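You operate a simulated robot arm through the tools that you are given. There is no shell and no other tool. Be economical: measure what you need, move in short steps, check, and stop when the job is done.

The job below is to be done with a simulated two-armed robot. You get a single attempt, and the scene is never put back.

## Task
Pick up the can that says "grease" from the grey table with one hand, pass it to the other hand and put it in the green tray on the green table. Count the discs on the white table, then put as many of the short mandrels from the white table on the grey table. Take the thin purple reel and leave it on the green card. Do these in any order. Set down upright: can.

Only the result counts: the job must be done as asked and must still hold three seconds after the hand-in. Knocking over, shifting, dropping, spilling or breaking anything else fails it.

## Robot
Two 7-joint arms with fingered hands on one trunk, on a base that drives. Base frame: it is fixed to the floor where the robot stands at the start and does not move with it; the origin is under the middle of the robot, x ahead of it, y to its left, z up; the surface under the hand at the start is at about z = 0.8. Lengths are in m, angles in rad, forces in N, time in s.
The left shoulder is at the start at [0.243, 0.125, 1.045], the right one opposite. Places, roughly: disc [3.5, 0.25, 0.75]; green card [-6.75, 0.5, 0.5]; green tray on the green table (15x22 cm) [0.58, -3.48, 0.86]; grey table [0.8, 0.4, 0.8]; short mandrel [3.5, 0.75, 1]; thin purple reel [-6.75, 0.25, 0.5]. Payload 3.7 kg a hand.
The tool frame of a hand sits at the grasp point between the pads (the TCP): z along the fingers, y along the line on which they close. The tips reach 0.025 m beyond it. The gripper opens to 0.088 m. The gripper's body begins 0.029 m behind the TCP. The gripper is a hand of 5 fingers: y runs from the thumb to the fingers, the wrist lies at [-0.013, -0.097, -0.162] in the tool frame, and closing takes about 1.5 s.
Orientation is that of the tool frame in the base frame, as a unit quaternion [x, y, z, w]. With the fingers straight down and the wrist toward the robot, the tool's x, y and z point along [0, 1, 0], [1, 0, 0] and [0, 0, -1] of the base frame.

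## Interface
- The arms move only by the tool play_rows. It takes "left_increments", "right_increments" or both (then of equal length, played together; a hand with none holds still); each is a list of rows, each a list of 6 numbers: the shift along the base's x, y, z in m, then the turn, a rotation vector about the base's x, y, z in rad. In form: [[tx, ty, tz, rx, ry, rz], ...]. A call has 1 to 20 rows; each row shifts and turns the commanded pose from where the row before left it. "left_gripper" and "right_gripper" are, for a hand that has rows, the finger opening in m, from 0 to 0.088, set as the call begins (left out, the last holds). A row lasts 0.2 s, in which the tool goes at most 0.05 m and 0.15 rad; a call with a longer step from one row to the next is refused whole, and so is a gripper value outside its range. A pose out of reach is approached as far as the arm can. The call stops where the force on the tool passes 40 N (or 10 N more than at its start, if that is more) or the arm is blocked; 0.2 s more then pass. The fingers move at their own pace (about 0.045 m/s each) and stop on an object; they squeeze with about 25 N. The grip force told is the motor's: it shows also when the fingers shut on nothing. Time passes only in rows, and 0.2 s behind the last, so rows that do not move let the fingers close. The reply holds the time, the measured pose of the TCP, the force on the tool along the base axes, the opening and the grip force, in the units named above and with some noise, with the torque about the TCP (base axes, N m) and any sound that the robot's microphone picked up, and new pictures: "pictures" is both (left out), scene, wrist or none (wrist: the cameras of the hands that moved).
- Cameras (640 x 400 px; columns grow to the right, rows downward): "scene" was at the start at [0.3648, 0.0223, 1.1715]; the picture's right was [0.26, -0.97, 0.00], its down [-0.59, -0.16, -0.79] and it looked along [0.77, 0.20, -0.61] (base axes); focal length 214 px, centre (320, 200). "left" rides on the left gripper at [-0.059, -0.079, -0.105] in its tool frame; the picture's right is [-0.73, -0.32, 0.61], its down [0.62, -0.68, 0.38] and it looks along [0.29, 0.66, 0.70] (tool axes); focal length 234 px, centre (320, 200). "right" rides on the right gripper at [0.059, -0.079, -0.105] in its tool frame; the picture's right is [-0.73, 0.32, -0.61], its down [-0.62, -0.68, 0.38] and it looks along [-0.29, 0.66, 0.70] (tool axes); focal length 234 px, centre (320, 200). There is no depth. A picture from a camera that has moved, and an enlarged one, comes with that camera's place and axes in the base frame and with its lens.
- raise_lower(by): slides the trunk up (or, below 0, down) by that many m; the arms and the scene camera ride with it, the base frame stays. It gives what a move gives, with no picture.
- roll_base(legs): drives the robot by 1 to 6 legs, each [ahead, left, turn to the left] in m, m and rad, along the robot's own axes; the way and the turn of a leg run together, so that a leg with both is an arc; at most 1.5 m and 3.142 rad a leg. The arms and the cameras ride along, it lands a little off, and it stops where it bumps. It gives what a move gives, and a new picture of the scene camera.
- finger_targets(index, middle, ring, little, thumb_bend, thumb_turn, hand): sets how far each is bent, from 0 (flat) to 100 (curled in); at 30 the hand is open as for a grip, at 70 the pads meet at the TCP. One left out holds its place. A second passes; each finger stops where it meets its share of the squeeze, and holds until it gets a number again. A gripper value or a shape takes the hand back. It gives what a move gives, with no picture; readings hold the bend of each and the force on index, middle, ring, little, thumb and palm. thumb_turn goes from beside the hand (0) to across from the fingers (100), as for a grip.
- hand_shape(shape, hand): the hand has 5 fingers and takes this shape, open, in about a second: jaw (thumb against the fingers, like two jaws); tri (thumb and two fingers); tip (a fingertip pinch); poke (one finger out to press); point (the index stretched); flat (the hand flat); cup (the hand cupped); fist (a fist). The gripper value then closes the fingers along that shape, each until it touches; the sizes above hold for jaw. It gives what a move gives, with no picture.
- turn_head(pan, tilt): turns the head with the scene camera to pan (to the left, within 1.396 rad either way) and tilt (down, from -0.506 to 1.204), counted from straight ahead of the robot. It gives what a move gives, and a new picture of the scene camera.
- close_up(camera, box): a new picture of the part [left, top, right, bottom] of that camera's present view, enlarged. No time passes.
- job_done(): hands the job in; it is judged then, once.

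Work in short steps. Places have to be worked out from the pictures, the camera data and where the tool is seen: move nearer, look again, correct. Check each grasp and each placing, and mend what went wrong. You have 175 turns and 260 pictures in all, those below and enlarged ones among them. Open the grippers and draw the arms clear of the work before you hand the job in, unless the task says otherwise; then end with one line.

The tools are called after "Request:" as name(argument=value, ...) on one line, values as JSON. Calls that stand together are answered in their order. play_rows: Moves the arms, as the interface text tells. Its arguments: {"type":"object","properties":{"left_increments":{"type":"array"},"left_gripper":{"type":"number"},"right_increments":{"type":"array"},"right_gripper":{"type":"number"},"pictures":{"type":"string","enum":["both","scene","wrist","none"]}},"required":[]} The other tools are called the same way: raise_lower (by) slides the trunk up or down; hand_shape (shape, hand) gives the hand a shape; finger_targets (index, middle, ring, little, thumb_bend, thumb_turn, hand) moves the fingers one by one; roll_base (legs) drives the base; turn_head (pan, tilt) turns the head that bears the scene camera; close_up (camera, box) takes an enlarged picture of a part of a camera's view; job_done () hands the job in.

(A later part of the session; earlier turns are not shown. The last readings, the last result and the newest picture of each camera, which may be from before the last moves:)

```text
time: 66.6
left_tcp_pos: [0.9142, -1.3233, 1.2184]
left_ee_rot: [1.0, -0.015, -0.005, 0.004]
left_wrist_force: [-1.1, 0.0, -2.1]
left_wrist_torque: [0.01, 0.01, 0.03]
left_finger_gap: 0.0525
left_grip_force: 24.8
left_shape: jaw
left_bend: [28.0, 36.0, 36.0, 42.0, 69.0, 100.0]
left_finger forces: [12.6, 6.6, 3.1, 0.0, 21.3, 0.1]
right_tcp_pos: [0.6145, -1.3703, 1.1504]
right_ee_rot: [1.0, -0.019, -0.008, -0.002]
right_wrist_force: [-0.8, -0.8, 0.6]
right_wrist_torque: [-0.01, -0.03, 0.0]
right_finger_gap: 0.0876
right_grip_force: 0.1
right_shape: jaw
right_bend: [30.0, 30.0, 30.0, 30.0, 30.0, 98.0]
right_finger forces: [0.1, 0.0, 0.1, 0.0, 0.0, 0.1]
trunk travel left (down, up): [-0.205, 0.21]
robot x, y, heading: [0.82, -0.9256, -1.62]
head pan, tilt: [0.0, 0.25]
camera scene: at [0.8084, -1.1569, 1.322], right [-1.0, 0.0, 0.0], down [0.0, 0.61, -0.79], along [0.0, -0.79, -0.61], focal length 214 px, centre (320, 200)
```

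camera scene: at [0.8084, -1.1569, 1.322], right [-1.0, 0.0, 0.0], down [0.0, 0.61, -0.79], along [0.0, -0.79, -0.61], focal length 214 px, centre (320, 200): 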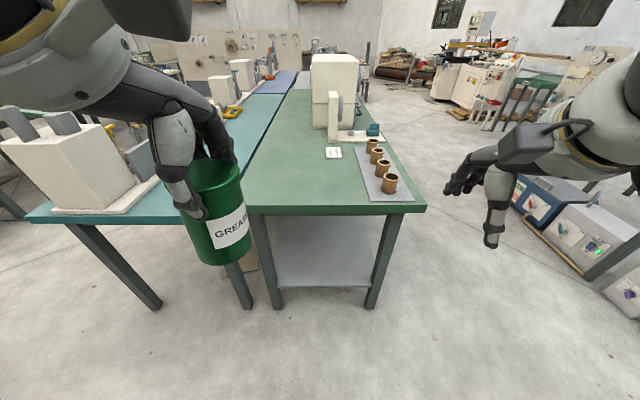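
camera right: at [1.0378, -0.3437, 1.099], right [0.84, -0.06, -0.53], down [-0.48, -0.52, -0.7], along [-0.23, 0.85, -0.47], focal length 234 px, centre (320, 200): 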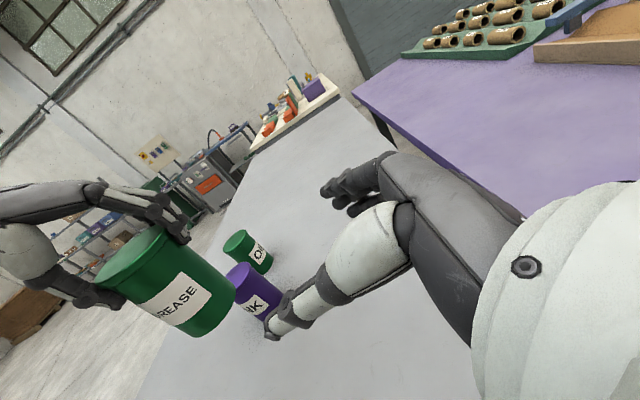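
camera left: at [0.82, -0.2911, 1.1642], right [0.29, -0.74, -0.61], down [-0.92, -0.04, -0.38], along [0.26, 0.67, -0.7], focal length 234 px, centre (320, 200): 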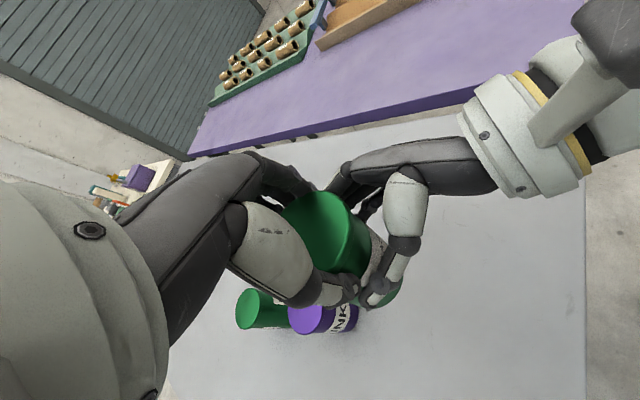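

The green table runs along x 0.43–1.05 from y=-1.74; the tray is beyond the cream machine. I'll drive along its right side and turn to face +x near y=-3.48.

Request:
roll_base(legs=[[0, -0.74, 0], [1.3, 0, 0], [1.28, 0, 0]])

Request:
turn_head(pan=0.9, tilt=0.4)

```text
time: 85.5
left_tcp_pos: [-0.0892, -3.8034, 1.2174]
left_ee_rot: [0.999, -0.05, -0.005, 0.003]
left_wrist_force: [-0.2, -0.3, -2.7]
left_wrist_torque: [0.01, 0.0, 0.04]
left_finger_gap: 0.0524
left_grip_force: 25.1
left_shape: jaw
left_bend: [28.0, 36.0, 36.0, 42.0, 69.0, 100.0]
left_finger forces: [12.4, 6.7, 3.2, 0.0, 21.3, 0.1]
right_tcp_pos: [-0.3917, -3.8282, 1.1512]
right_ee_rot: [0.998, -0.054, -0.008, -0.002]
right_wrist_force: [-0.7, -0.5, 0.2]
right_wrist_torque: [-0.02, -0.01, 0.01]
right_finger_gap: 0.0878
right_grip_force: 0.1
right_shape: jaw
right_bend: [30.0, 30.0, 30.0, 30.0, 30.0, 98.0]
right_finger forces: [0.0, 0.1, 0.0, 0.0, 0.1, 0.0]
trunk travel left (down, up): [-0.205, 0.21]
robot x, y, heading: [-0.1572, -3.3949, -1.691]
head pan, tilt: [0.0, 0.25]
camera scene: at [-0.1783, -3.6304, 1.3253], right [-1.0, 0.04, 0.0], down [0.02, 0.58, -0.81], along [-0.03, -0.81, -0.58], focal length 214 px, centre (320, 200)
```

scene: 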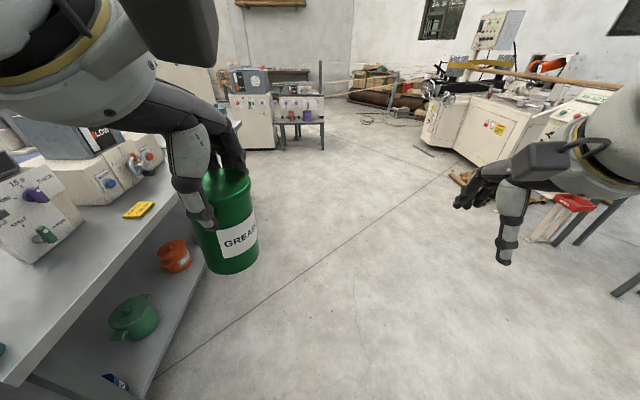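

```text
time: 86.7
left_tcp_pos: [-0.0889, -3.8024, 1.2182]
left_ee_rot: [0.999, -0.05, -0.005, 0.002]
left_wrist_force: [0.4, 0.6, -3.0]
left_wrist_torque: [-0.02, 0.03, 0.0]
left_finger_gap: 0.0525
left_grip_force: 25.2
left_shape: jaw
left_bend: [28.0, 36.0, 36.0, 42.0, 69.0, 100.0]
left_finger forces: [12.7, 6.9, 3.2, 0.0, 21.6, 0.0]
right_tcp_pos: [-0.391, -3.8276, 1.1501]
right_ee_rot: [0.999, -0.054, -0.008, -0.002]
right_wrist_force: [0.1, 0.0, 0.2]
right_wrist_torque: [0.0, 0.0, -0.02]
right_finger_gap: 0.0875
right_grip_force: 0.1
right_shape: jaw
right_bend: [30.0, 30.0, 30.0, 30.0, 30.0, 98.0]
right_finger forces: [0.1, 0.0, 0.0, 0.0, 0.1, 0.0]
trunk travel left (down, up): [-0.205, 0.21]
robot x, y, heading: [-0.1568, -3.3918, -1.692]
head pan, tilt: [0.901, 0.4]
camera scene: at [-0.1097, -3.6085, 1.3453], right [-0.71, -0.7, 0.0], down [-0.27, 0.28, -0.92], along [0.65, -0.66, -0.39], focal length 214 px, centre (320, 200)
```

scene: 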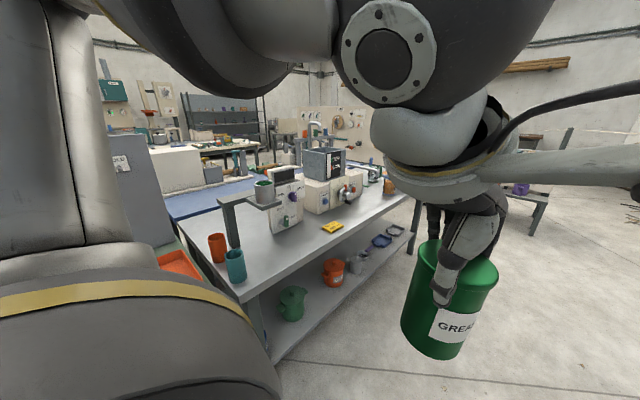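

A grey instrument table begins near (0.39,-3.8), and there's room to turn. Turn left to face +x and look at the green table's end.

Request:
roll_base(legs=[[0, 0, 1.69]])

Request:
turn_head(pan=0.0, tilt=0.7)

```text
time: 91.3
left_tcp_pos: [0.2333, -3.2632, 1.218]
left_ee_rot: [0.682, 0.732, -0.001, 0.006]
left_wrist_force: [0.5, 0.6, -3.2]
left_wrist_torque: [-0.01, 0.0, 0.02]
left_finger_gap: 0.0522
left_grip_force: 24.8
left_shape: jaw
left_bend: [28.0, 36.0, 36.0, 42.0, 69.0, 100.0]
left_finger forces: [12.5, 6.6, 2.9, 0.1, 20.9, 0.1]
right_tcp_pos: [0.3059, -3.5569, 1.1514]
right_ee_rot: [0.685, 0.729, -0.007, 0.006]
right_wrist_force: [0.4, -0.4, -0.1]
right_wrist_torque: [-0.03, 0.0, 0.01]
right_finger_gap: 0.0877
right_grip_force: 0.1
right_shape: jaw
right_bend: [30.0, 30.0, 30.0, 30.0, 30.0, 98.0]
right_finger forces: [0.0, 0.0, 0.0, 0.0, 0.1, 0.0]
trunk travel left (down, up): [-0.205, 0.21]
robot x, y, heading: [-0.1581, -3.4004, 0.054]
head pan, tilt: [0.901, 0.4]
camera scene: at [0.0427, -3.3151, 1.3453], right [0.81, -0.58, 0.0], down [-0.23, -0.32, -0.92], along [0.54, 0.75, -0.39], focal length 214 px, centre (320, 200)
```

scene: 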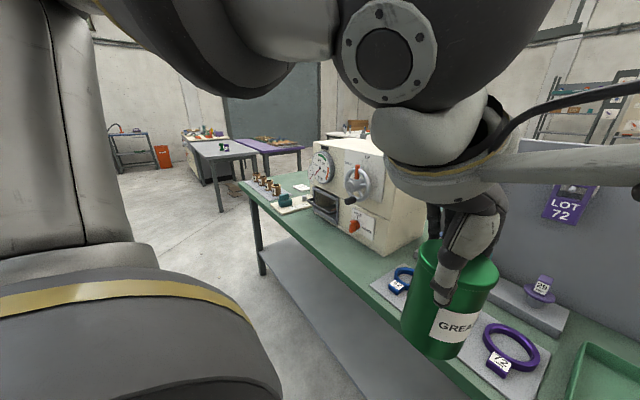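

```text
time: 92.5
left_tcp_pos: [0.2328, -3.2633, 1.2174]
left_ee_rot: [0.682, 0.731, -0.002, 0.005]
left_wrist_force: [0.0, -0.9, -2.5]
left_wrist_torque: [-0.02, 0.04, 0.01]
left_finger_gap: 0.0522
left_grip_force: 24.9
left_shape: jaw
left_bend: [28.0, 36.0, 36.0, 42.0, 69.0, 100.0]
left_finger forces: [12.5, 6.5, 3.1, 0.0, 21.0, 0.1]
right_tcp_pos: [0.3083, -3.5556, 1.1513]
right_ee_rot: [0.684, 0.73, -0.007, 0.005]
right_wrist_force: [0.5, -0.4, -1.4]
right_wrist_torque: [-0.02, 0.0, 0.0]
right_finger_gap: 0.0875
right_grip_force: 0.1
right_shape: jaw
right_bend: [30.0, 30.0, 30.0, 30.0, 30.0, 98.0]
right_finger forces: [0.1, 0.0, 0.1, 0.0, 0.1, 0.0]
trunk travel left (down, up): [-0.205, 0.21]
robot x, y, heading: [-0.156, -3.3959, 0.048]
head pan, tilt: [0.0, 0.7]
camera scene: at [0.0734, -3.3848, 1.3183], right [0.07, -1.0, 0.0], down [-0.64, -0.04, -0.76], along [0.76, 0.05, -0.65], focal length 214 px, centre (320, 200)
```

scene: 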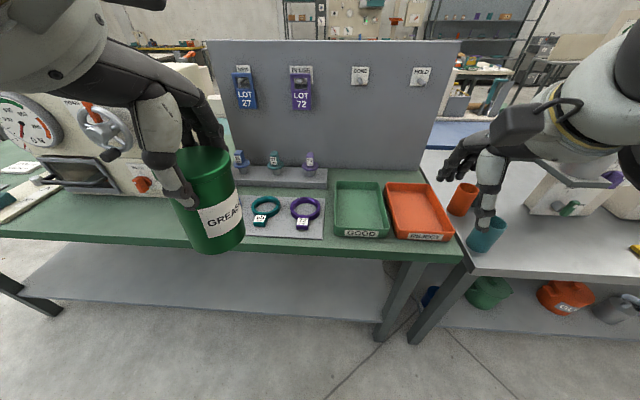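

The green tray "GOOD" centre ≈(0.589,-3.482), as told. I'll lower the trunk a bit, raise the right hand, and shift the base so the tray is ahead-left.

Request:
play_rows(right_increments=[[-0.01, 0, 0.04, 0, 0, 0], [-0.01, 0, 0.04, 0, 0, 0], [-0.01, 0, 0.04, 0, 0, 0]], pictures="none")

Request:
raise_lower(by=-0.09)

Request:
roll_base(legs=[[0, -0.196, -0.05], [0.1, 0, 0]])

```text
time: 93.3
left_tcp_pos: [0.2316, -3.2649, 1.2181]
left_ee_rot: [0.682, 0.732, -0.001, 0.007]
left_wrist_force: [-0.2, 0.7, -2.9]
left_wrist_torque: [-0.05, 0.02, -0.02]
left_finger_gap: 0.0523
left_grip_force: 25.3
left_shape: jaw
left_bend: [28.0, 36.0, 36.0, 42.0, 69.0, 100.0]
left_finger forces: [12.4, 6.6, 3.0, 0.0, 21.1, 0.1]
right_tcp_pos: [0.2743, -3.5527, 1.2711]
right_ee_rot: [0.684, 0.729, -0.007, 0.006]
right_wrist_force: [0.2, 0.2, -0.3]
right_wrist_torque: [0.02, -0.02, 0.01]
right_finger_gap: 0.0876
right_grip_force: 0.0
right_shape: jaw
right_bend: [30.0, 30.0, 30.0, 30.0, 30.0, 98.0]
right_finger forces: [0.1, 0.0, 0.0, 0.1, 0.0, 0.0]
trunk travel left (down, up): [-0.205, 0.21]
robot x, y, heading: [-0.1536, -3.4004, 0.046]
head pan, tilt: [0.0, 0.7]
```

```text
time: 94.6
left_tcp_pos: [0.2987, -3.2596, 1.0618]
left_ee_rot: [0.675, 0.727, -0.092, -0.082]
left_wrist_force: [-0.3, 0.1, -2.9]
left_wrist_torque: [-0.03, -0.04, 0.03]
left_finger_gap: 0.0523
left_grip_force: 25.5
left_shape: jaw
left_bend: [28.0, 36.0, 36.0, 42.0, 70.0, 100.0]
left_finger forces: [12.7, 6.8, 3.2, 0.0, 21.0, 0.1]
right_tcp_pos: [0.2761, -3.5568, 1.1825]
right_ee_rot: [0.684, 0.73, -0.006, 0.007]
right_wrist_force: [0.4, 0.4, -0.1]
right_wrist_torque: [0.0, -0.03, 0.01]
right_finger_gap: 0.0878
right_grip_force: 0.1
right_shape: jaw
right_bend: [30.0, 30.0, 30.0, 30.0, 30.0, 98.0]
right_finger forces: [0.1, 0.1, 0.1, 0.1, 0.1, 0.1]
trunk travel left (down, up): [-0.115, 0.3]
robot x, y, heading: [-0.1568, -3.3986, 0.046]
head pan, tilt: [0.0, 0.7]
```

```text
time: 97.7
left_tcp_pos: [0.4148, -3.4761, 1.0596]
left_ee_rot: [0.692, 0.711, -0.091, -0.087]
left_wrist_force: [-0.2, 0.6, -2.4]
left_wrist_torque: [0.0, -0.04, -0.03]
left_finger_gap: 0.0521
left_grip_force: 25.5
left_shape: jaw
left_bend: [28.0, 36.0, 36.0, 42.0, 70.0, 100.0]
left_finger forces: [12.8, 6.9, 3.2, 0.0, 21.0, 0.1]
right_tcp_pos: [0.3782, -3.7699, 1.1814]
right_ee_rot: [0.701, 0.713, -0.007, 0.005]
right_wrist_force: [0.1, -0.8, -0.6]
right_wrist_torque: [-0.04, 0.0, -0.02]
right_finger_gap: 0.0878
right_grip_force: 0.1
right_shape: jaw
right_bend: [30.0, 30.0, 30.0, 30.0, 30.0, 98.0]
right_finger forces: [0.1, 0.0, 0.0, 0.0, 0.1, 0.0]
trunk travel left (down, up): [-0.115, 0.3]
robot x, y, heading: [-0.0482, -3.5958, 0.005]
head pan, tilt: [0.0, 0.7]
camera scene: at [0.2764, -3.5886, 1.2097], right [0.04, -1.0, 0.0], down [-0.7, -0.03, -0.71], along [0.71, 0.03, -0.7], focal length 214 px, centre (320, 200)
```

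scene: 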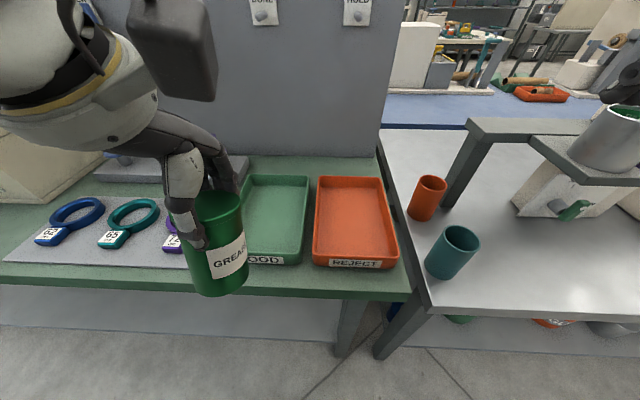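

The trunk move tilted the left hand by 0.25 rad; I'll level it (rotate about y) while raising and moving over the tray.

Request:
play_rows(left_increments=[[0.03, -0.002, 0.02, 0, -0.0843, 0], [0.03, -0.002, 0.02, 0, -0.0843, 0], [0.03, -0.002, 0.01, 0, -0.0843, 0], [0.03, 0, 0, 0, 0, 0], [0.03, 0, 0, 0, 0, 0], [0.018, 0, 0, 0, 0, 0]], pictures="both")

```text
time: 99.1
left_tcp_pos: [0.581, -3.4854, 1.1086]
left_ee_rot: [0.698, 0.716, -0.004, 0.005]
left_wrist_force: [0.3, -1.2, -3.0]
left_wrist_torque: [-0.02, -0.01, 0.0]
left_finger_gap: 0.0524
left_grip_force: 25.4
left_shape: jaw
left_bend: [28.0, 36.0, 36.0, 42.0, 70.0, 100.0]
left_finger forces: [12.4, 6.8, 3.1, 0.0, 21.1, 0.1]
right_tcp_pos: [0.3771, -3.7716, 1.1813]
right_ee_rot: [0.701, 0.713, -0.008, 0.005]
right_wrist_force: [0.8, -0.3, -0.5]
right_wrist_torque: [-0.03, 0.0, 0.03]
right_finger_gap: 0.0876
right_grip_force: 0.1
right_shape: jaw
right_bend: [30.0, 30.0, 30.0, 30.0, 30.0, 98.0]
right_finger forces: [0.0, 0.1, 0.0, 0.0, 0.0, 0.0]
trunk travel left (down, up): [-0.115, 0.3]
robot x, y, heading: [-0.0513, -3.5947, 0.007]
head pan, tilt: [0.0, 0.7]
camera scene: at [0.2794, -3.5918, 1.2157], right [0.0, -1.0, 0.0], down [-0.64, 0.0, -0.76], along [0.76, 0.0, -0.64], focal length 214 px, centre (320, 200)
camera left: at [0.5034, -3.5443, 1.2146], right [-0.3, -0.74, -0.6], down [-0.7, 0.6, -0.39], along [0.65, 0.3, -0.7], focal length 234 px, centre (320, 200)
```

scene: 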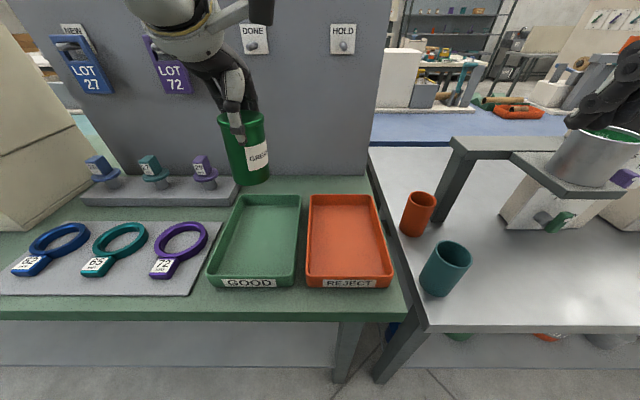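
left: 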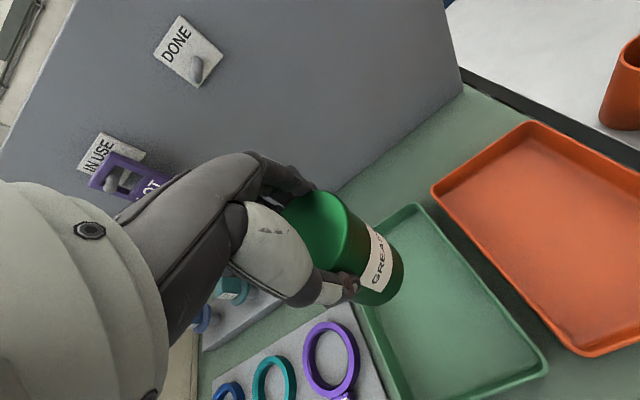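

Tray centre ≈(0.573,-3.477); the can hangs nearly over it. Descend most of the way.

Request:
play_rows(left_increments=[[-0.002, 0.003, -0.03, 0, 0, 0], [-0.002, 0.003, -0.03, 0, 0, 0], [0, 0, -0.03, 0, 0, 0], [0, 0, -0.03, 0, 0, 0]], pictures="scene")

Request:
close_up(camera="scene", box=[180, 150, 340, 250])

```text
time: 100.1
left_tcp_pos: [0.5759, -3.4768, 0.989]
left_ee_rot: [0.698, 0.716, -0.004, 0.005]
left_wrist_force: [0.8, -0.7, -3.0]
left_wrist_torque: [0.0, 0.02, -0.03]
left_finger_gap: 0.0521
left_grip_force: 25.1
left_shape: jaw
left_bend: [28.0, 36.0, 36.0, 42.0, 70.0, 100.0]
left_finger forces: [12.3, 6.6, 3.2, 0.0, 21.0, 0.1]
right_tcp_pos: [0.3786, -3.7723, 1.1802]
right_ee_rot: [0.701, 0.713, -0.009, 0.004]
right_wrist_force: [1.2, 0.1, 0.2]
right_wrist_torque: [-0.01, -0.02, 0.01]
right_finger_gap: 0.0879
right_grip_force: 0.1
right_shape: jaw
right_bend: [30.0, 30.0, 30.0, 30.0, 30.0, 98.0]
right_finger forces: [0.0, 0.1, 0.1, 0.1, 0.0, 0.0]
trunk travel left (down, up): [-0.115, 0.3]
robot x, y, heading: [-0.048, -3.5904, -0.001]
head pan, tilt: [0.0, 0.7]
camera scene: at [0.2801, -3.5918, 1.2154], right [0.0, -1.0, 0.0], down [-0.64, 0.0, -0.76], along [0.76, 0.0, -0.64], focal length 214 px, centre (320, 200)
```

scene: 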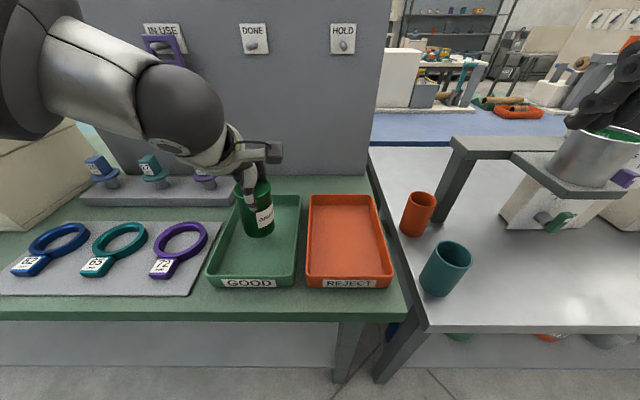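

```text
4.00 times, centred on (260, 200) of scene
camera zoom: at [0.2801, -3.5918, 1.2154], right [0.0, -1.0, 0.0], down [-0.64, 0.0, -0.76], along [0.76, 0.0, -0.64], focal length 858 px, centre (560, 200)
```

zoom: 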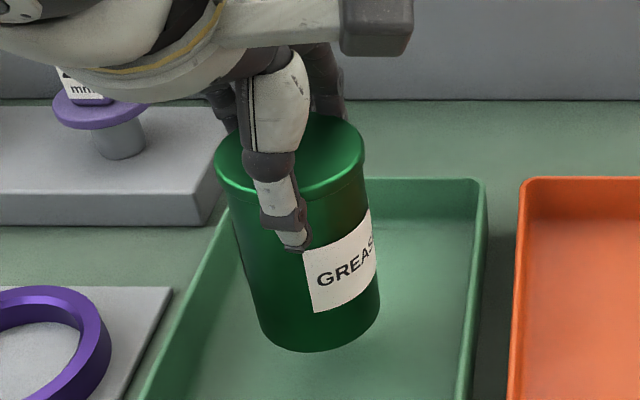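

Over the tray. Lower gently until contact shows in the force.

Request:
play_rows(left_increments=[[0, 0, -0.01, 0, 0, 0], [0, 0, -0.006, 0, 0, 0], [0, 0, -0.004, 0, 0, 0], [0, 0, -0.003, 0, 0, 0]], pictures="none")

Request:
close_up(camera="scene", box=[180, 170, 340, 270])

```text
time: 101.1
left_tcp_pos: [0.5761, -3.4772, 0.9663]
left_ee_rot: [0.698, 0.716, -0.003, 0.006]
left_wrist_force: [0.5, -0.3, -1.3]
left_wrist_torque: [-0.03, 0.01, 0.03]
left_finger_gap: 0.0518
left_grip_force: 24.7
left_shape: jaw
left_bend: [28.0, 36.0, 36.0, 42.0, 70.0, 100.0]
left_finger forces: [12.4, 6.7, 3.2, 0.1, 20.9, 0.0]
right_tcp_pos: [0.3772, -3.7707, 1.1809]
right_ee_rot: [0.701, 0.713, -0.007, 0.005]
right_wrist_force: [-0.8, -0.2, -0.2]
right_wrist_torque: [0.0, 0.03, 0.01]
right_finger_gap: 0.0878
right_grip_force: 0.1
right_shape: jaw
right_bend: [30.0, 30.0, 30.0, 30.0, 30.0, 98.0]
right_finger forces: [0.0, 0.0, 0.1, 0.0, 0.0, 0.0]
trunk travel left (down, up): [-0.115, 0.3]
robot x, y, heading: [-0.05, -3.5934, 0.003]
head pan, tilt: [0.0, 0.7]
```

```text
4.00 times, centred on (260, 220) of scene
camera zoom: at [0.2792, -3.5919, 1.2158], right [0.0, -1.0, 0.0], down [-0.64, 0.0, -0.76], along [0.76, 0.0, -0.64], focal length 858 px, centre (560, 120)
```

zoom: 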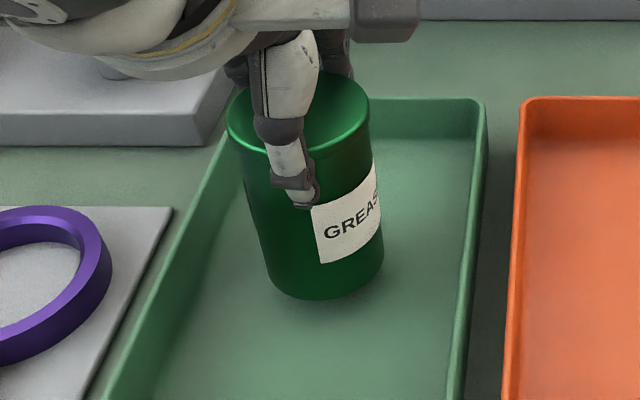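

Nearly touching. A few more small steps down.

Request:
play_rows(left_increments=[[0, 0, -0.002, 0, 0, 0], [0, 0, -0.002, 0, 0, 0]], pictures="none")

```text
time: 101.7
left_tcp_pos: [0.5763, -3.4766, 0.9632]
left_ee_rot: [0.698, 0.716, -0.003, 0.005]
left_wrist_force: [0.6, 0.7, -2.0]
left_wrist_torque: [-0.01, 0.03, -0.03]
left_finger_gap: 0.0521
left_grip_force: 25.1
left_shape: jaw
left_bend: [28.0, 36.0, 36.0, 42.0, 70.0, 100.0]
left_finger forces: [12.4, 6.6, 3.2, 0.1, 21.1, 0.0]
right_tcp_pos: [0.3768, -3.7716, 1.1818]
right_ee_rot: [0.701, 0.713, -0.008, 0.005]
right_wrist_force: [0.4, 0.1, 0.2]
right_wrist_torque: [-0.05, 0.01, -0.02]
right_finger_gap: 0.0879
right_grip_force: 0.2
right_shape: jaw
right_bend: [30.0, 30.0, 30.0, 30.0, 30.0, 98.0]
right_finger forces: [0.0, 0.0, 0.0, 0.0, 0.0, 0.0]
trunk travel left (down, up): [-0.115, 0.3]
robot x, y, heading: [-0.0494, -3.5938, 0.008]
head pan, tilt: [0.0, 0.7]
```

Request:
play_rows(left_increments=[[0, 0, -0.002, 0, 0, 0], [0, 0, -0.002, 0, 0, 0], [0, 0, -0.002, 0, 0, 0]], pictures="none")

Request:
close_up(camera="scene", box=[180, 170, 340, 270])

```text
time: 102.5
left_tcp_pos: [0.5767, -3.4767, 0.9561]
left_ee_rot: [0.698, 0.716, -0.004, 0.005]
left_wrist_force: [0.5, 0.7, -2.8]
left_wrist_torque: [-0.06, 0.0, -0.01]
left_finger_gap: 0.0522
left_grip_force: 25.2
left_shape: jaw
left_bend: [28.0, 36.0, 36.0, 42.0, 70.0, 100.0]
left_finger forces: [12.4, 6.6, 3.3, 0.1, 21.1, 0.0]
right_tcp_pos: [0.3783, -3.7714, 1.1806]
right_ee_rot: [0.701, 0.713, -0.007, 0.006]
right_wrist_force: [0.2, -0.4, -0.1]
right_wrist_torque: [-0.02, 0.01, -0.01]
right_finger_gap: 0.0876
right_grip_force: 0.0
right_shape: jaw
right_bend: [30.0, 30.0, 30.0, 30.0, 30.0, 98.0]
right_finger forces: [0.1, 0.0, 0.0, 0.0, 0.0, 0.0]
trunk travel left (down, up): [-0.115, 0.3]
robot x, y, heading: [-0.0504, -3.5905, 0.003]
head pan, tilt: [0.0, 0.7]
```

```text
4.00 times, centred on (260, 220) of scene
camera zoom: at [0.2792, -3.5919, 1.2158], right [0.0, -1.0, 0.0], down [-0.64, 0.0, -0.76], along [0.76, 0.0, -0.64], focal length 858 px, centre (560, 120)
```

zoom: 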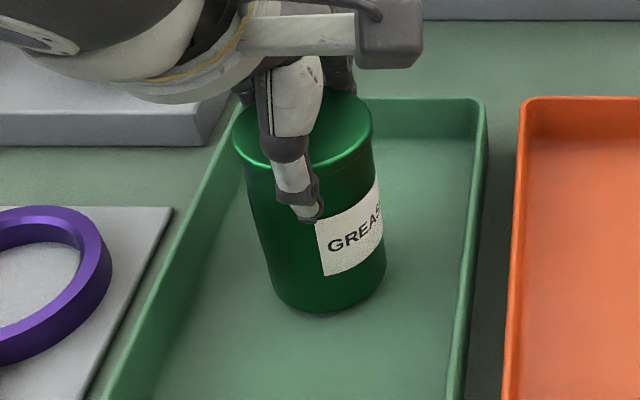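

Still free-hanging; continue down slowly.

Request:
play_rows(left_increments=[[0, 0, -0.002, 0, 0, 0], [0, 0, -0.002, 0, 0, 0], [0, 0, -0.002, 0, 0, 0]], pictures="none")

Request:
play_rows(left_increments=[[0, 0, -0.002, 0, 0, 0], [0, 0, -0.002, 0, 0, 0]], pictures="none")

```text
time: 103.3
left_tcp_pos: [0.5761, -3.4765, 0.9515]
left_ee_rot: [0.698, 0.716, -0.003, 0.006]
left_wrist_force: [-1.1, 1.5, 3.2]
left_wrist_torque: [-0.05, -0.01, 0.04]
left_finger_gap: 0.0519
left_grip_force: 25.0
left_shape: jaw
left_bend: [28.0, 36.0, 36.0, 42.0, 70.0, 100.0]
left_finger forces: [12.2, 6.7, 3.1, 0.0, 21.6, 0.0]
right_tcp_pos: [0.3768, -3.7712, 1.1815]
right_ee_rot: [0.7, 0.714, -0.007, 0.006]
right_wrist_force: [0.3, 0.9, 0.0]
right_wrist_torque: [0.0, -0.01, -0.01]
right_finger_gap: 0.0876
right_grip_force: 0.1
right_shape: jaw
right_bend: [30.0, 30.0, 30.0, 30.0, 30.0, 98.0]
right_finger forces: [0.1, 0.0, 0.0, 0.0, 0.0, 0.0]
trunk travel left (down, up): [-0.115, 0.3]
robot x, y, heading: [-0.0514, -3.5919, 0.006]
head pan, tilt: [0.0, 0.7]
```

```text
time: 103.9
left_tcp_pos: [0.576, -3.4762, 0.9504]
left_ee_rot: [0.698, 0.716, -0.002, 0.008]
left_wrist_force: [-1.7, 4.2, 15.5]
left_wrist_torque: [0.09, -0.16, 0.09]
left_finger_gap: 0.0516
left_grip_force: 24.9
left_shape: jaw
left_bend: [28.0, 36.0, 36.0, 42.0, 69.0, 100.0]
left_finger forces: [11.7, 7.4, 3.7, 0.0, 23.6, 0.0]
right_tcp_pos: [0.3752, -3.7712, 1.1835]
right_ee_rot: [0.701, 0.713, -0.005, 0.006]
right_wrist_force: [0.0, -0.4, 1.1]
right_wrist_torque: [0.01, 0.01, 0.02]
right_finger_gap: 0.0879
right_grip_force: 0.1
right_shape: jaw
right_bend: [30.0, 30.0, 30.0, 30.0, 30.0, 98.0]
right_finger forces: [0.0, 0.0, 0.1, 0.1, 0.1, 0.0]
trunk travel left (down, up): [-0.115, 0.3]
robot x, y, heading: [-0.0478, -3.5936, 0.002]
head pan, tilt: [0.0, 0.7]
```

Contact (15 N up). Release the left hand slowly, easing up 2 mm first.

Request:
play_rows(left_increments=[[0, 0, 0.002, 0, 0, 0]], pictures="none")

Request:
play_rows(left_increments=[[0, 0, 0, 0, 0, 0], [0, 0, 0, 0, 0, 0], [0, 0, 0, 0, 0, 0], [0, 0, 0, 0, 0, 0], [0, 0, 0, 0, 0, 0], [0, 0, 0, 0, 0, 0], [0, 0, 0, 0, 0, 0]], left_gripper=0.088, pictures="wrist")

Request:
close_up(camera="scene", box=[180, 170, 340, 270])

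```text
time: 104.3
left_tcp_pos: [0.5773, -3.4758, 0.9493]
left_ee_rot: [0.697, 0.717, -0.002, 0.007]
left_wrist_force: [-0.8, 4.9, 13.2]
left_wrist_torque: [0.11, -0.23, 0.11]
left_finger_gap: 0.0517
left_grip_force: 25.2
left_shape: jaw
left_bend: [28.0, 36.0, 36.0, 42.0, 69.0, 100.0]
left_finger forces: [12.2, 7.8, 4.0, 0.1, 23.5, 0.0]
right_tcp_pos: [0.3757, -3.7712, 1.1828]
right_ee_rot: [0.701, 0.713, -0.007, 0.005]
right_wrist_force: [0.2, -0.3, -1.5]
right_wrist_torque: [0.0, -0.02, -0.01]
right_finger_gap: 0.0878
right_grip_force: 0.1
right_shape: jaw
right_bend: [30.0, 30.0, 30.0, 30.0, 30.0, 98.0]
right_finger forces: [0.0, 0.1, 0.1, 0.0, 0.0, 0.0]
trunk travel left (down, up): [-0.115, 0.3]
robot x, y, heading: [-0.0478, -3.5941, 0.007]
head pan, tilt: [0.0, 0.7]
```

```text
time: 105.9
left_tcp_pos: [0.577, -3.4774, 0.9496]
left_ee_rot: [0.697, 0.717, -0.003, 0.006]
left_wrist_force: [-0.1, 0.1, -0.2]
left_wrist_torque: [-0.01, -0.02, 0.0]
left_finger_gap: 0.0876
left_grip_force: 0.1
left_shape: jaw
left_bend: [30.0, 30.0, 30.0, 30.0, 30.0, 98.0]
left_finger forces: [0.0, 0.0, 0.0, 0.0, 0.0, 0.0]
right_tcp_pos: [0.3761, -3.7718, 1.1815]
right_ee_rot: [0.701, 0.713, -0.008, 0.005]
right_wrist_force: [0.4, 0.4, -0.3]
right_wrist_torque: [0.0, 0.01, 0.02]
right_finger_gap: 0.0876
right_grip_force: 0.2
right_shape: jaw
right_bend: [30.0, 30.0, 30.0, 30.0, 30.0, 98.0]
right_finger forces: [0.1, 0.0, 0.0, 0.0, 0.1, 0.1]
trunk travel left (down, up): [-0.115, 0.3]
robot x, y, heading: [-0.0464, -3.5941, 0.002]
head pan, tilt: [0.0, 0.7]
camera left: at [0.4997, -3.5372, 1.0548], right [-0.3, -0.74, -0.6], down [-0.7, 0.6, -0.39], along [0.65, 0.3, -0.7], focal length 234 px, centre (320, 200)
```

left: 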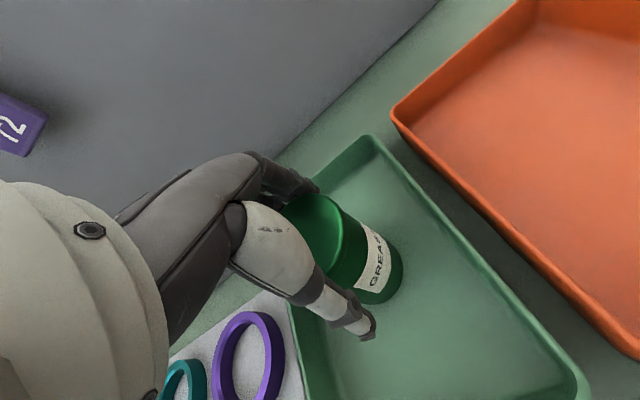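

```text
4.00 times, centred on (260, 220) of scene
camera zoom: at [0.2789, -3.5919, 1.2159], right [0.0, -1.0, 0.0], down [-0.64, 0.0, -0.76], along [0.76, 0.0, -0.64], focal length 858 px, centre (560, 120)
```

zoom: 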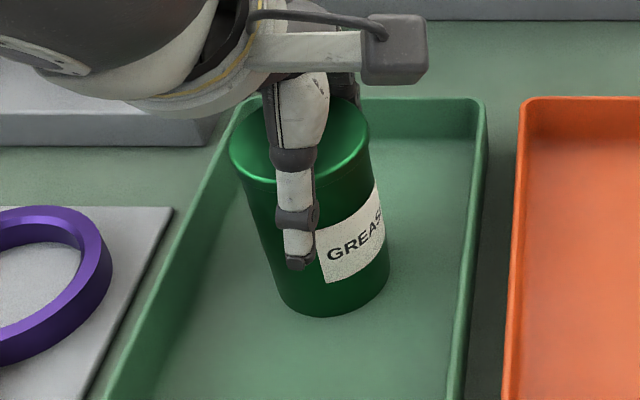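

Released and upright. Lift the left hand straight up and check.

Request:
play_rows(left_increments=[[0, 0, 0.015, 0, 0, 0], [0, 0, 0.025, 0, 0, 0], [0, 0, 0.04, 0, 0, 0], [0, 0, 0.04, 0, 0, 0], [-0.02, 0, 0.04, 0, 0, 0], [-0.04, 0, 0.02, 0, 0, 0], [-0.04, 0, 0.02, 0, 0, 0], [-0.04, 0, 0.02, 0, 0, 0]], pictures="scene")

```text
time: 107.7
left_tcp_pos: [0.4362, -3.4744, 1.1736]
left_ee_rot: [0.697, 0.717, -0.003, 0.005]
left_wrist_force: [-0.3, -0.8, 0.3]
left_wrist_torque: [-0.01, 0.01, 0.0]
left_finger_gap: 0.0875
left_grip_force: 0.1
left_shape: jaw
left_bend: [30.0, 30.0, 30.0, 30.0, 30.0, 98.0]
left_finger forces: [0.0, 0.0, 0.1, 0.0, 0.1, 0.1]
right_tcp_pos: [0.3755, -3.7709, 1.1818]
right_ee_rot: [0.701, 0.713, -0.007, 0.005]
right_wrist_force: [0.7, 0.0, 0.6]
right_wrist_torque: [0.03, -0.02, 0.01]
right_finger_gap: 0.0878
right_grip_force: 0.1
right_shape: jaw
right_bend: [30.0, 30.0, 30.0, 30.0, 30.0, 98.0]
right_finger forces: [0.0, 0.1, 0.0, 0.0, 0.0, 0.1]
trunk travel left (down, up): [-0.115, 0.3]
robot x, y, heading: [-0.0478, -3.5929, 0.007]
head pan, tilt: [0.0, 0.7]
camera scene: at [0.2775, -3.5917, 1.2165], right [0.0, -1.0, 0.0], down [-0.64, 0.0, -0.77], along [0.77, 0.0, -0.64], focal length 214 px, centre (320, 200)
```

scene: 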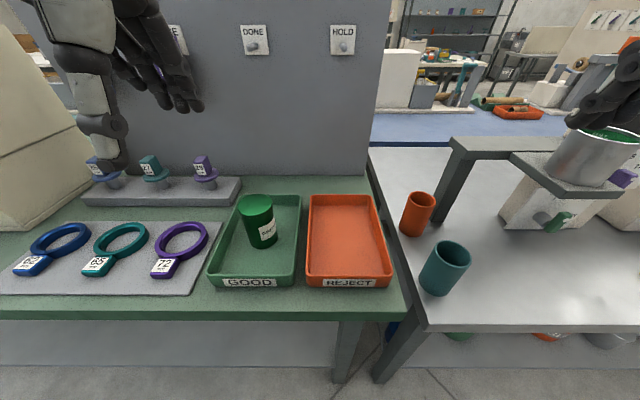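

The can stands upright in the green tray. Next the white table: back off, strafe north along the corridor, then drive east between the tables.

Request:
roll_base(legs=[[-0.28, 0, 0], [0, 1.3, 0], [0, 1.3, 0]])

Request:
turn_head(pan=0.0, tilt=0.25)

```text
time: 132.2
left_tcp_pos: [0.0939, -0.852, 1.1724]
left_ee_rot: [0.695, 0.719, -0.003, 0.004]
left_wrist_force: [0.4, -0.6, 0.3]
left_wrist_torque: [-0.02, -0.01, -0.03]
left_finger_gap: 0.0875
left_grip_force: 0.0
left_shape: jaw
left_bend: [30.0, 30.0, 30.0, 30.0, 30.0, 98.0]
left_finger forces: [0.0, 0.0, 0.0, 0.0, 0.0, 0.0]
right_tcp_pos: [0.0357, -1.1497, 1.1808]
right_ee_rot: [0.698, 0.716, -0.008, 0.005]
right_wrist_force: [0.0, 0.1, 0.2]
right_wrist_torque: [-0.01, 0.0, 0.0]
right_finger_gap: 0.088
right_grip_force: 0.0
right_shape: jaw
right_bend: [30.0, 30.0, 30.0, 30.0, 30.0, 98.0]
right_finger forces: [0.0, 0.0, 0.1, 0.1, 0.0, 0.0]
trunk travel left (down, up): [-0.115, 0.3]
robot x, y, heading: [-0.3927, -0.9749, 0.015]
head pan, tilt: [0.0, 0.7]
camera scene: at [-0.0631, -0.9708, 1.2159], right [0.01, -1.0, 0.0], down [-0.64, -0.01, -0.76], along [0.76, 0.01, -0.64], focal length 214 px, centre (320, 200)
```

scene: 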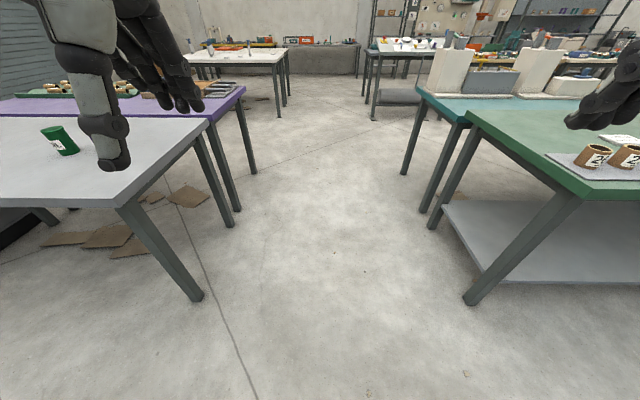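

```text
time: 133.1
left_tcp_pos: [0.0951, -0.8521, 1.1713]
left_ee_rot: [0.695, 0.719, -0.003, 0.005]
left_wrist_force: [-0.3, -0.4, 0.0]
left_wrist_torque: [0.0, 0.0, -0.02]
left_finger_gap: 0.0876
left_grip_force: 0.1
left_shape: jaw
left_bend: [30.0, 30.0, 30.0, 30.0, 30.0, 98.0]
left_finger forces: [0.1, 0.0, 0.1, 0.0, 0.0, 0.0]
right_tcp_pos: [0.0391, -1.1512, 1.1864]
right_ee_rot: [0.704, 0.71, 0.0, -0.004]
right_wrist_force: [42.5, -86.1, 67.0]
right_wrist_torque: [10.95, 9.88, 5.53]
right_finger_gap: 0.0875
right_grip_force: 0.1
right_shape: jaw
right_bend: [30.0, 30.0, 30.0, 30.0, 30.0, 98.0]
right_finger forces: [0.0, 0.0, 0.0, 0.0, 0.0, 0.0]
trunk travel left (down, up): [-0.115, 0.3]
robot x, y, heading: [-0.3946, -0.9756, 0.011]
head pan, tilt: [0.0, 0.25]
camera scene: at [-0.0549, -0.9665, 1.2488], right [0.06, -1.0, 0.0], down [-0.33, -0.02, -0.94], along [0.94, 0.05, -0.33], focal length 214 px, centre (320, 200)
```

scene: 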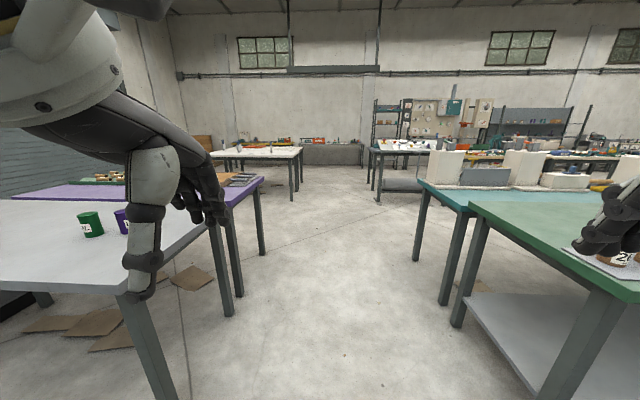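

The right forearm is pressing against the head (force spike). Move the right hand forward and out to clear it.

Request:
play_rows(right_increments=[[0.02, -0.025, -0.01, 0, 0, 0], [0.02, -0.025, -0.02, 0, 0, 0], [0.02, -0.02, -0.02, 0, 0, 0], [0.02, -0.01, -0.02, 0, 0, 0]], pictures="none")

```text
time: 134.1
left_tcp_pos: [0.0945, -0.8528, 1.1716]
left_ee_rot: [0.695, 0.719, -0.003, 0.006]
left_wrist_force: [0.7, 0.5, 0.7]
left_wrist_torque: [0.04, -0.02, 0.02]
left_finger_gap: 0.0879
left_grip_force: 0.0
left_shape: jaw
left_bend: [30.0, 30.0, 30.0, 30.0, 30.0, 98.0]
left_finger forces: [0.0, 0.0, 0.0, 0.0, 0.0, 0.0]
right_tcp_pos: [0.1176, -1.23, 1.1116]
right_ee_rot: [0.698, 0.716, -0.009, 0.005]
right_wrist_force: [0.3, 0.5, 0.0]
right_wrist_torque: [0.0, -0.01, 0.03]
right_finger_gap: 0.0881
right_grip_force: 0.0
right_shape: jaw
right_bend: [30.0, 30.0, 30.0, 30.0, 30.0, 98.0]
right_finger forces: [0.1, 0.0, 0.0, 0.0, 0.0, 0.1]
trunk travel left (down, up): [-0.115, 0.3]
robot x, y, heading: [-0.389, -0.9727, 0.014]
head pan, tilt: [0.0, 0.25]
```

Cleared. The white table stands around x≥3.4; drive east 3 m, then strafe left in the gap before it.

Request:
roll_base(legs=[[1.5, 0, -0.014], [1.45, 0, 0], [0, 1.4, 0]])

Request:
turn_head(pan=0.0, tilt=0.5)

```text
time: 160.1
left_tcp_pos: [3.0847, 0.462, 1.1716]
left_ee_rot: [0.719, 0.695, -0.003, 0.006]
left_wrist_force: [-0.4, -0.1, 0.1]
left_wrist_torque: [-0.01, 0.0, -0.02]
left_finger_gap: 0.0875
left_grip_force: 0.0
left_shape: jaw
left_bend: [30.0, 30.0, 30.0, 30.0, 30.0, 98.0]
left_finger forces: [0.1, 0.0, 0.0, 0.0, 0.0, 0.0]
right_tcp_pos: [3.0823, 0.0844, 1.1127]
right_ee_rot: [0.722, 0.692, -0.008, 0.005]
right_wrist_force: [0.3, -0.7, -0.5]
right_wrist_torque: [0.03, -0.03, 0.0]
right_finger_gap: 0.0876
right_grip_force: 0.2
right_shape: jaw
right_bend: [30.0, 30.0, 30.0, 30.0, 30.0, 98.0]
right_finger forces: [0.1, 0.0, 0.0, 0.0, 0.1, 0.0]
trunk travel left (down, up): [-0.115, 0.3]
robot x, y, heading: [2.5903, 0.3739, -0.056]
head pan, tilt: [0.0, 0.25]
camera scene: at [2.9286, 0.3536, 1.2568], right [-0.06, -1.0, 0.0], down [-0.25, 0.01, -0.97], along [0.97, -0.05, -0.25], focal length 214 px, centre (320, 200)
```

scene: 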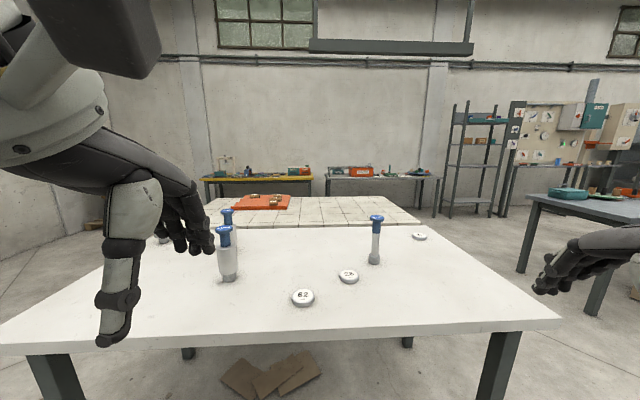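

```text
time: 160.8
left_tcp_pos: [3.0853, 0.462, 1.1722]
left_ee_rot: [0.719, 0.695, -0.003, 0.005]
left_wrist_force: [-0.9, 0.8, -0.3]
left_wrist_torque: [-0.01, 0.01, 0.04]
left_finger_gap: 0.0878
left_grip_force: 0.1
left_shape: jaw
left_bend: [30.0, 30.0, 30.0, 30.0, 30.0, 98.0]
left_finger forces: [0.1, 0.0, 0.0, 0.0, 0.0, 0.0]
right_tcp_pos: [3.0831, 0.0839, 1.1111]
right_ee_rot: [0.722, 0.692, -0.007, 0.004]
right_wrist_force: [0.0, 0.1, 0.1]
right_wrist_torque: [0.02, -0.03, 0.0]
right_finger_gap: 0.0879
right_grip_force: 0.0
right_shape: jaw
right_bend: [30.0, 30.0, 30.0, 30.0, 30.0, 98.0]
right_finger forces: [0.1, 0.0, 0.0, 0.1, 0.0, 0.0]
trunk travel left (down, up): [-0.115, 0.3]
robot x, y, heading: [2.5932, 0.3728, -0.055]
head pan, tilt: [0.0, 0.499]
camera scene: at [2.9262, 0.3537, 1.2337], right [-0.06, -1.0, 0.0], down [-0.48, 0.03, -0.88], along [0.88, -0.05, -0.48], focal length 214 px, centre (320, 200)
```

scene: 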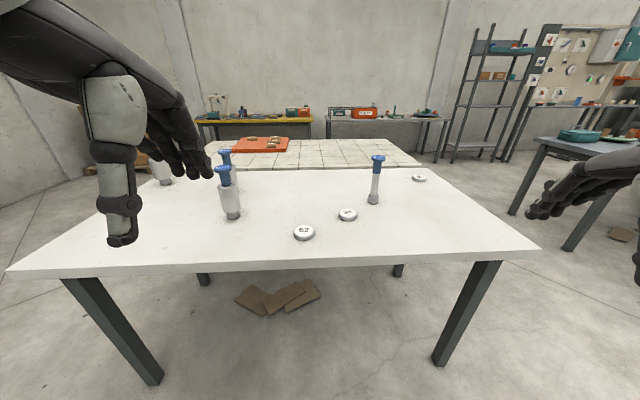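

Discs and mandrels are visible but my left hand hides part. Move it aside and look closely.

Request:
play_rows(left_increments=[[-0.01, 0.04, 0, 0, 0, 0], [-0.01, 0.04, 0, 0, 0, 0], [-0.01, 0.04, 0, 0, 0, 0], [-0.01, 0.04, 0, 0, 0, 0], [-0.01, 0.04, 0, 0, 0, 0]], pictures="scene")

Request:
close_up(camera="scene", box=[80, 130, 464, 370])

```text
time: 162.1
left_tcp_pos: [3.0339, 0.6643, 1.1722]
left_ee_rot: [0.719, 0.695, -0.004, 0.005]
left_wrist_force: [-0.4, 0.1, -0.8]
left_wrist_torque: [-0.04, 0.01, 0.01]
left_finger_gap: 0.0879
left_grip_force: 0.1
left_shape: jaw
left_bend: [30.0, 30.0, 30.0, 30.0, 30.0, 98.0]
left_finger forces: [0.1, 0.1, 0.1, 0.0, 0.1, 0.0]
right_tcp_pos: [3.084, 0.0837, 1.1116]
right_ee_rot: [0.722, 0.692, -0.008, 0.004]
right_wrist_force: [-0.2, -0.1, 0.2]
right_wrist_torque: [0.01, 0.04, 0.0]
right_finger_gap: 0.0878
right_grip_force: 0.0
right_shape: jaw
right_bend: [30.0, 30.0, 30.0, 30.0, 30.0, 98.0]
right_finger forces: [0.0, 0.0, 0.0, 0.0, 0.1, 0.0]
trunk travel left (down, up): [-0.115, 0.3]
robot x, y, heading: [2.5992, 0.37, -0.056]
head pan, tilt: [0.0, 0.499]
camera scene: at [2.9275, 0.3542, 1.2331], right [-0.06, -1.0, 0.0], down [-0.48, 0.03, -0.88], along [0.88, -0.05, -0.48], focal length 214 px, centre (320, 200)
```

scene: 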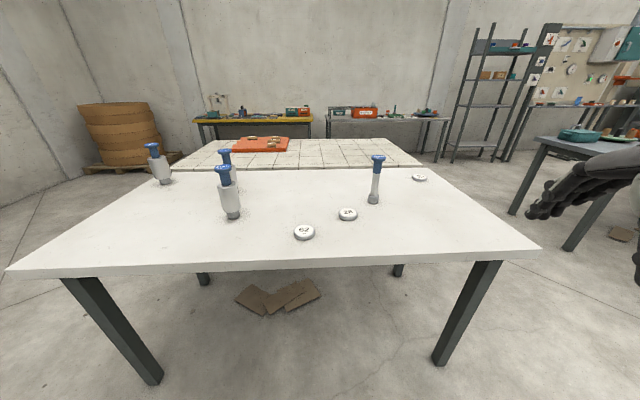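

```text
1.67 times, centred on (272, 250) of scene
camera zoom: at [2.9275, 0.3542, 1.2331], right [-0.06, -1.0, 0.0], down [-0.48, 0.03, -0.88], along [0.88, -0.05, -0.48], focal length 358 px, centre (400, 117)
```

zoom: 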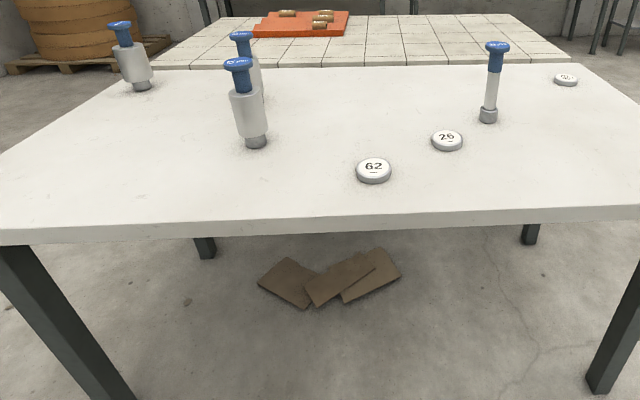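

Three discs so far, four mandrels. Zoom on the mandrels and the table for anything hidden.

Request:
close_up(camera="scene", box=[135, 130, 263, 230])

Request:
close_up(camera="scene", box=[280, 145, 440, 245])

```text
4.00 times, centred on (199, 180) of scene
camera zoom: at [2.9275, 0.3542, 1.2331], right [-0.06, -1.0, 0.0], down [-0.48, 0.03, -0.88], along [0.88, -0.05, -0.48], focal length 858 px, centre (804, 280)
```

zoom: 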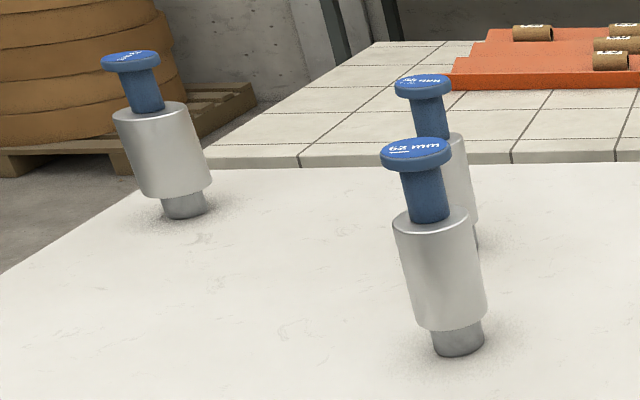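

```text
4.00 times, centred on (360, 195) of scene
camera zoom: at [2.9275, 0.3542, 1.2331], right [-0.06, -1.0, 0.0], down [-0.48, 0.03, -0.88], along [0.88, -0.05, -0.48], focal length 858 px, centre (160, 220)
```

zoom: 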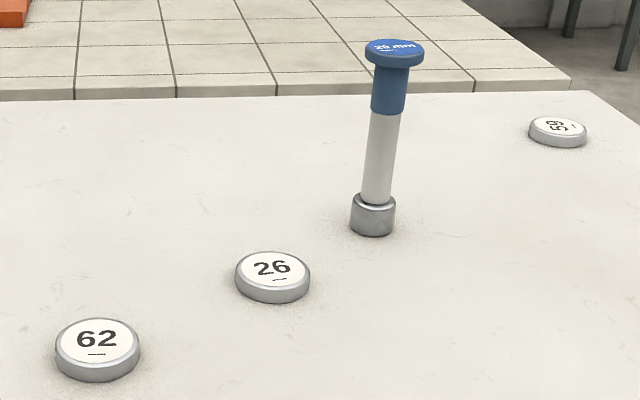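

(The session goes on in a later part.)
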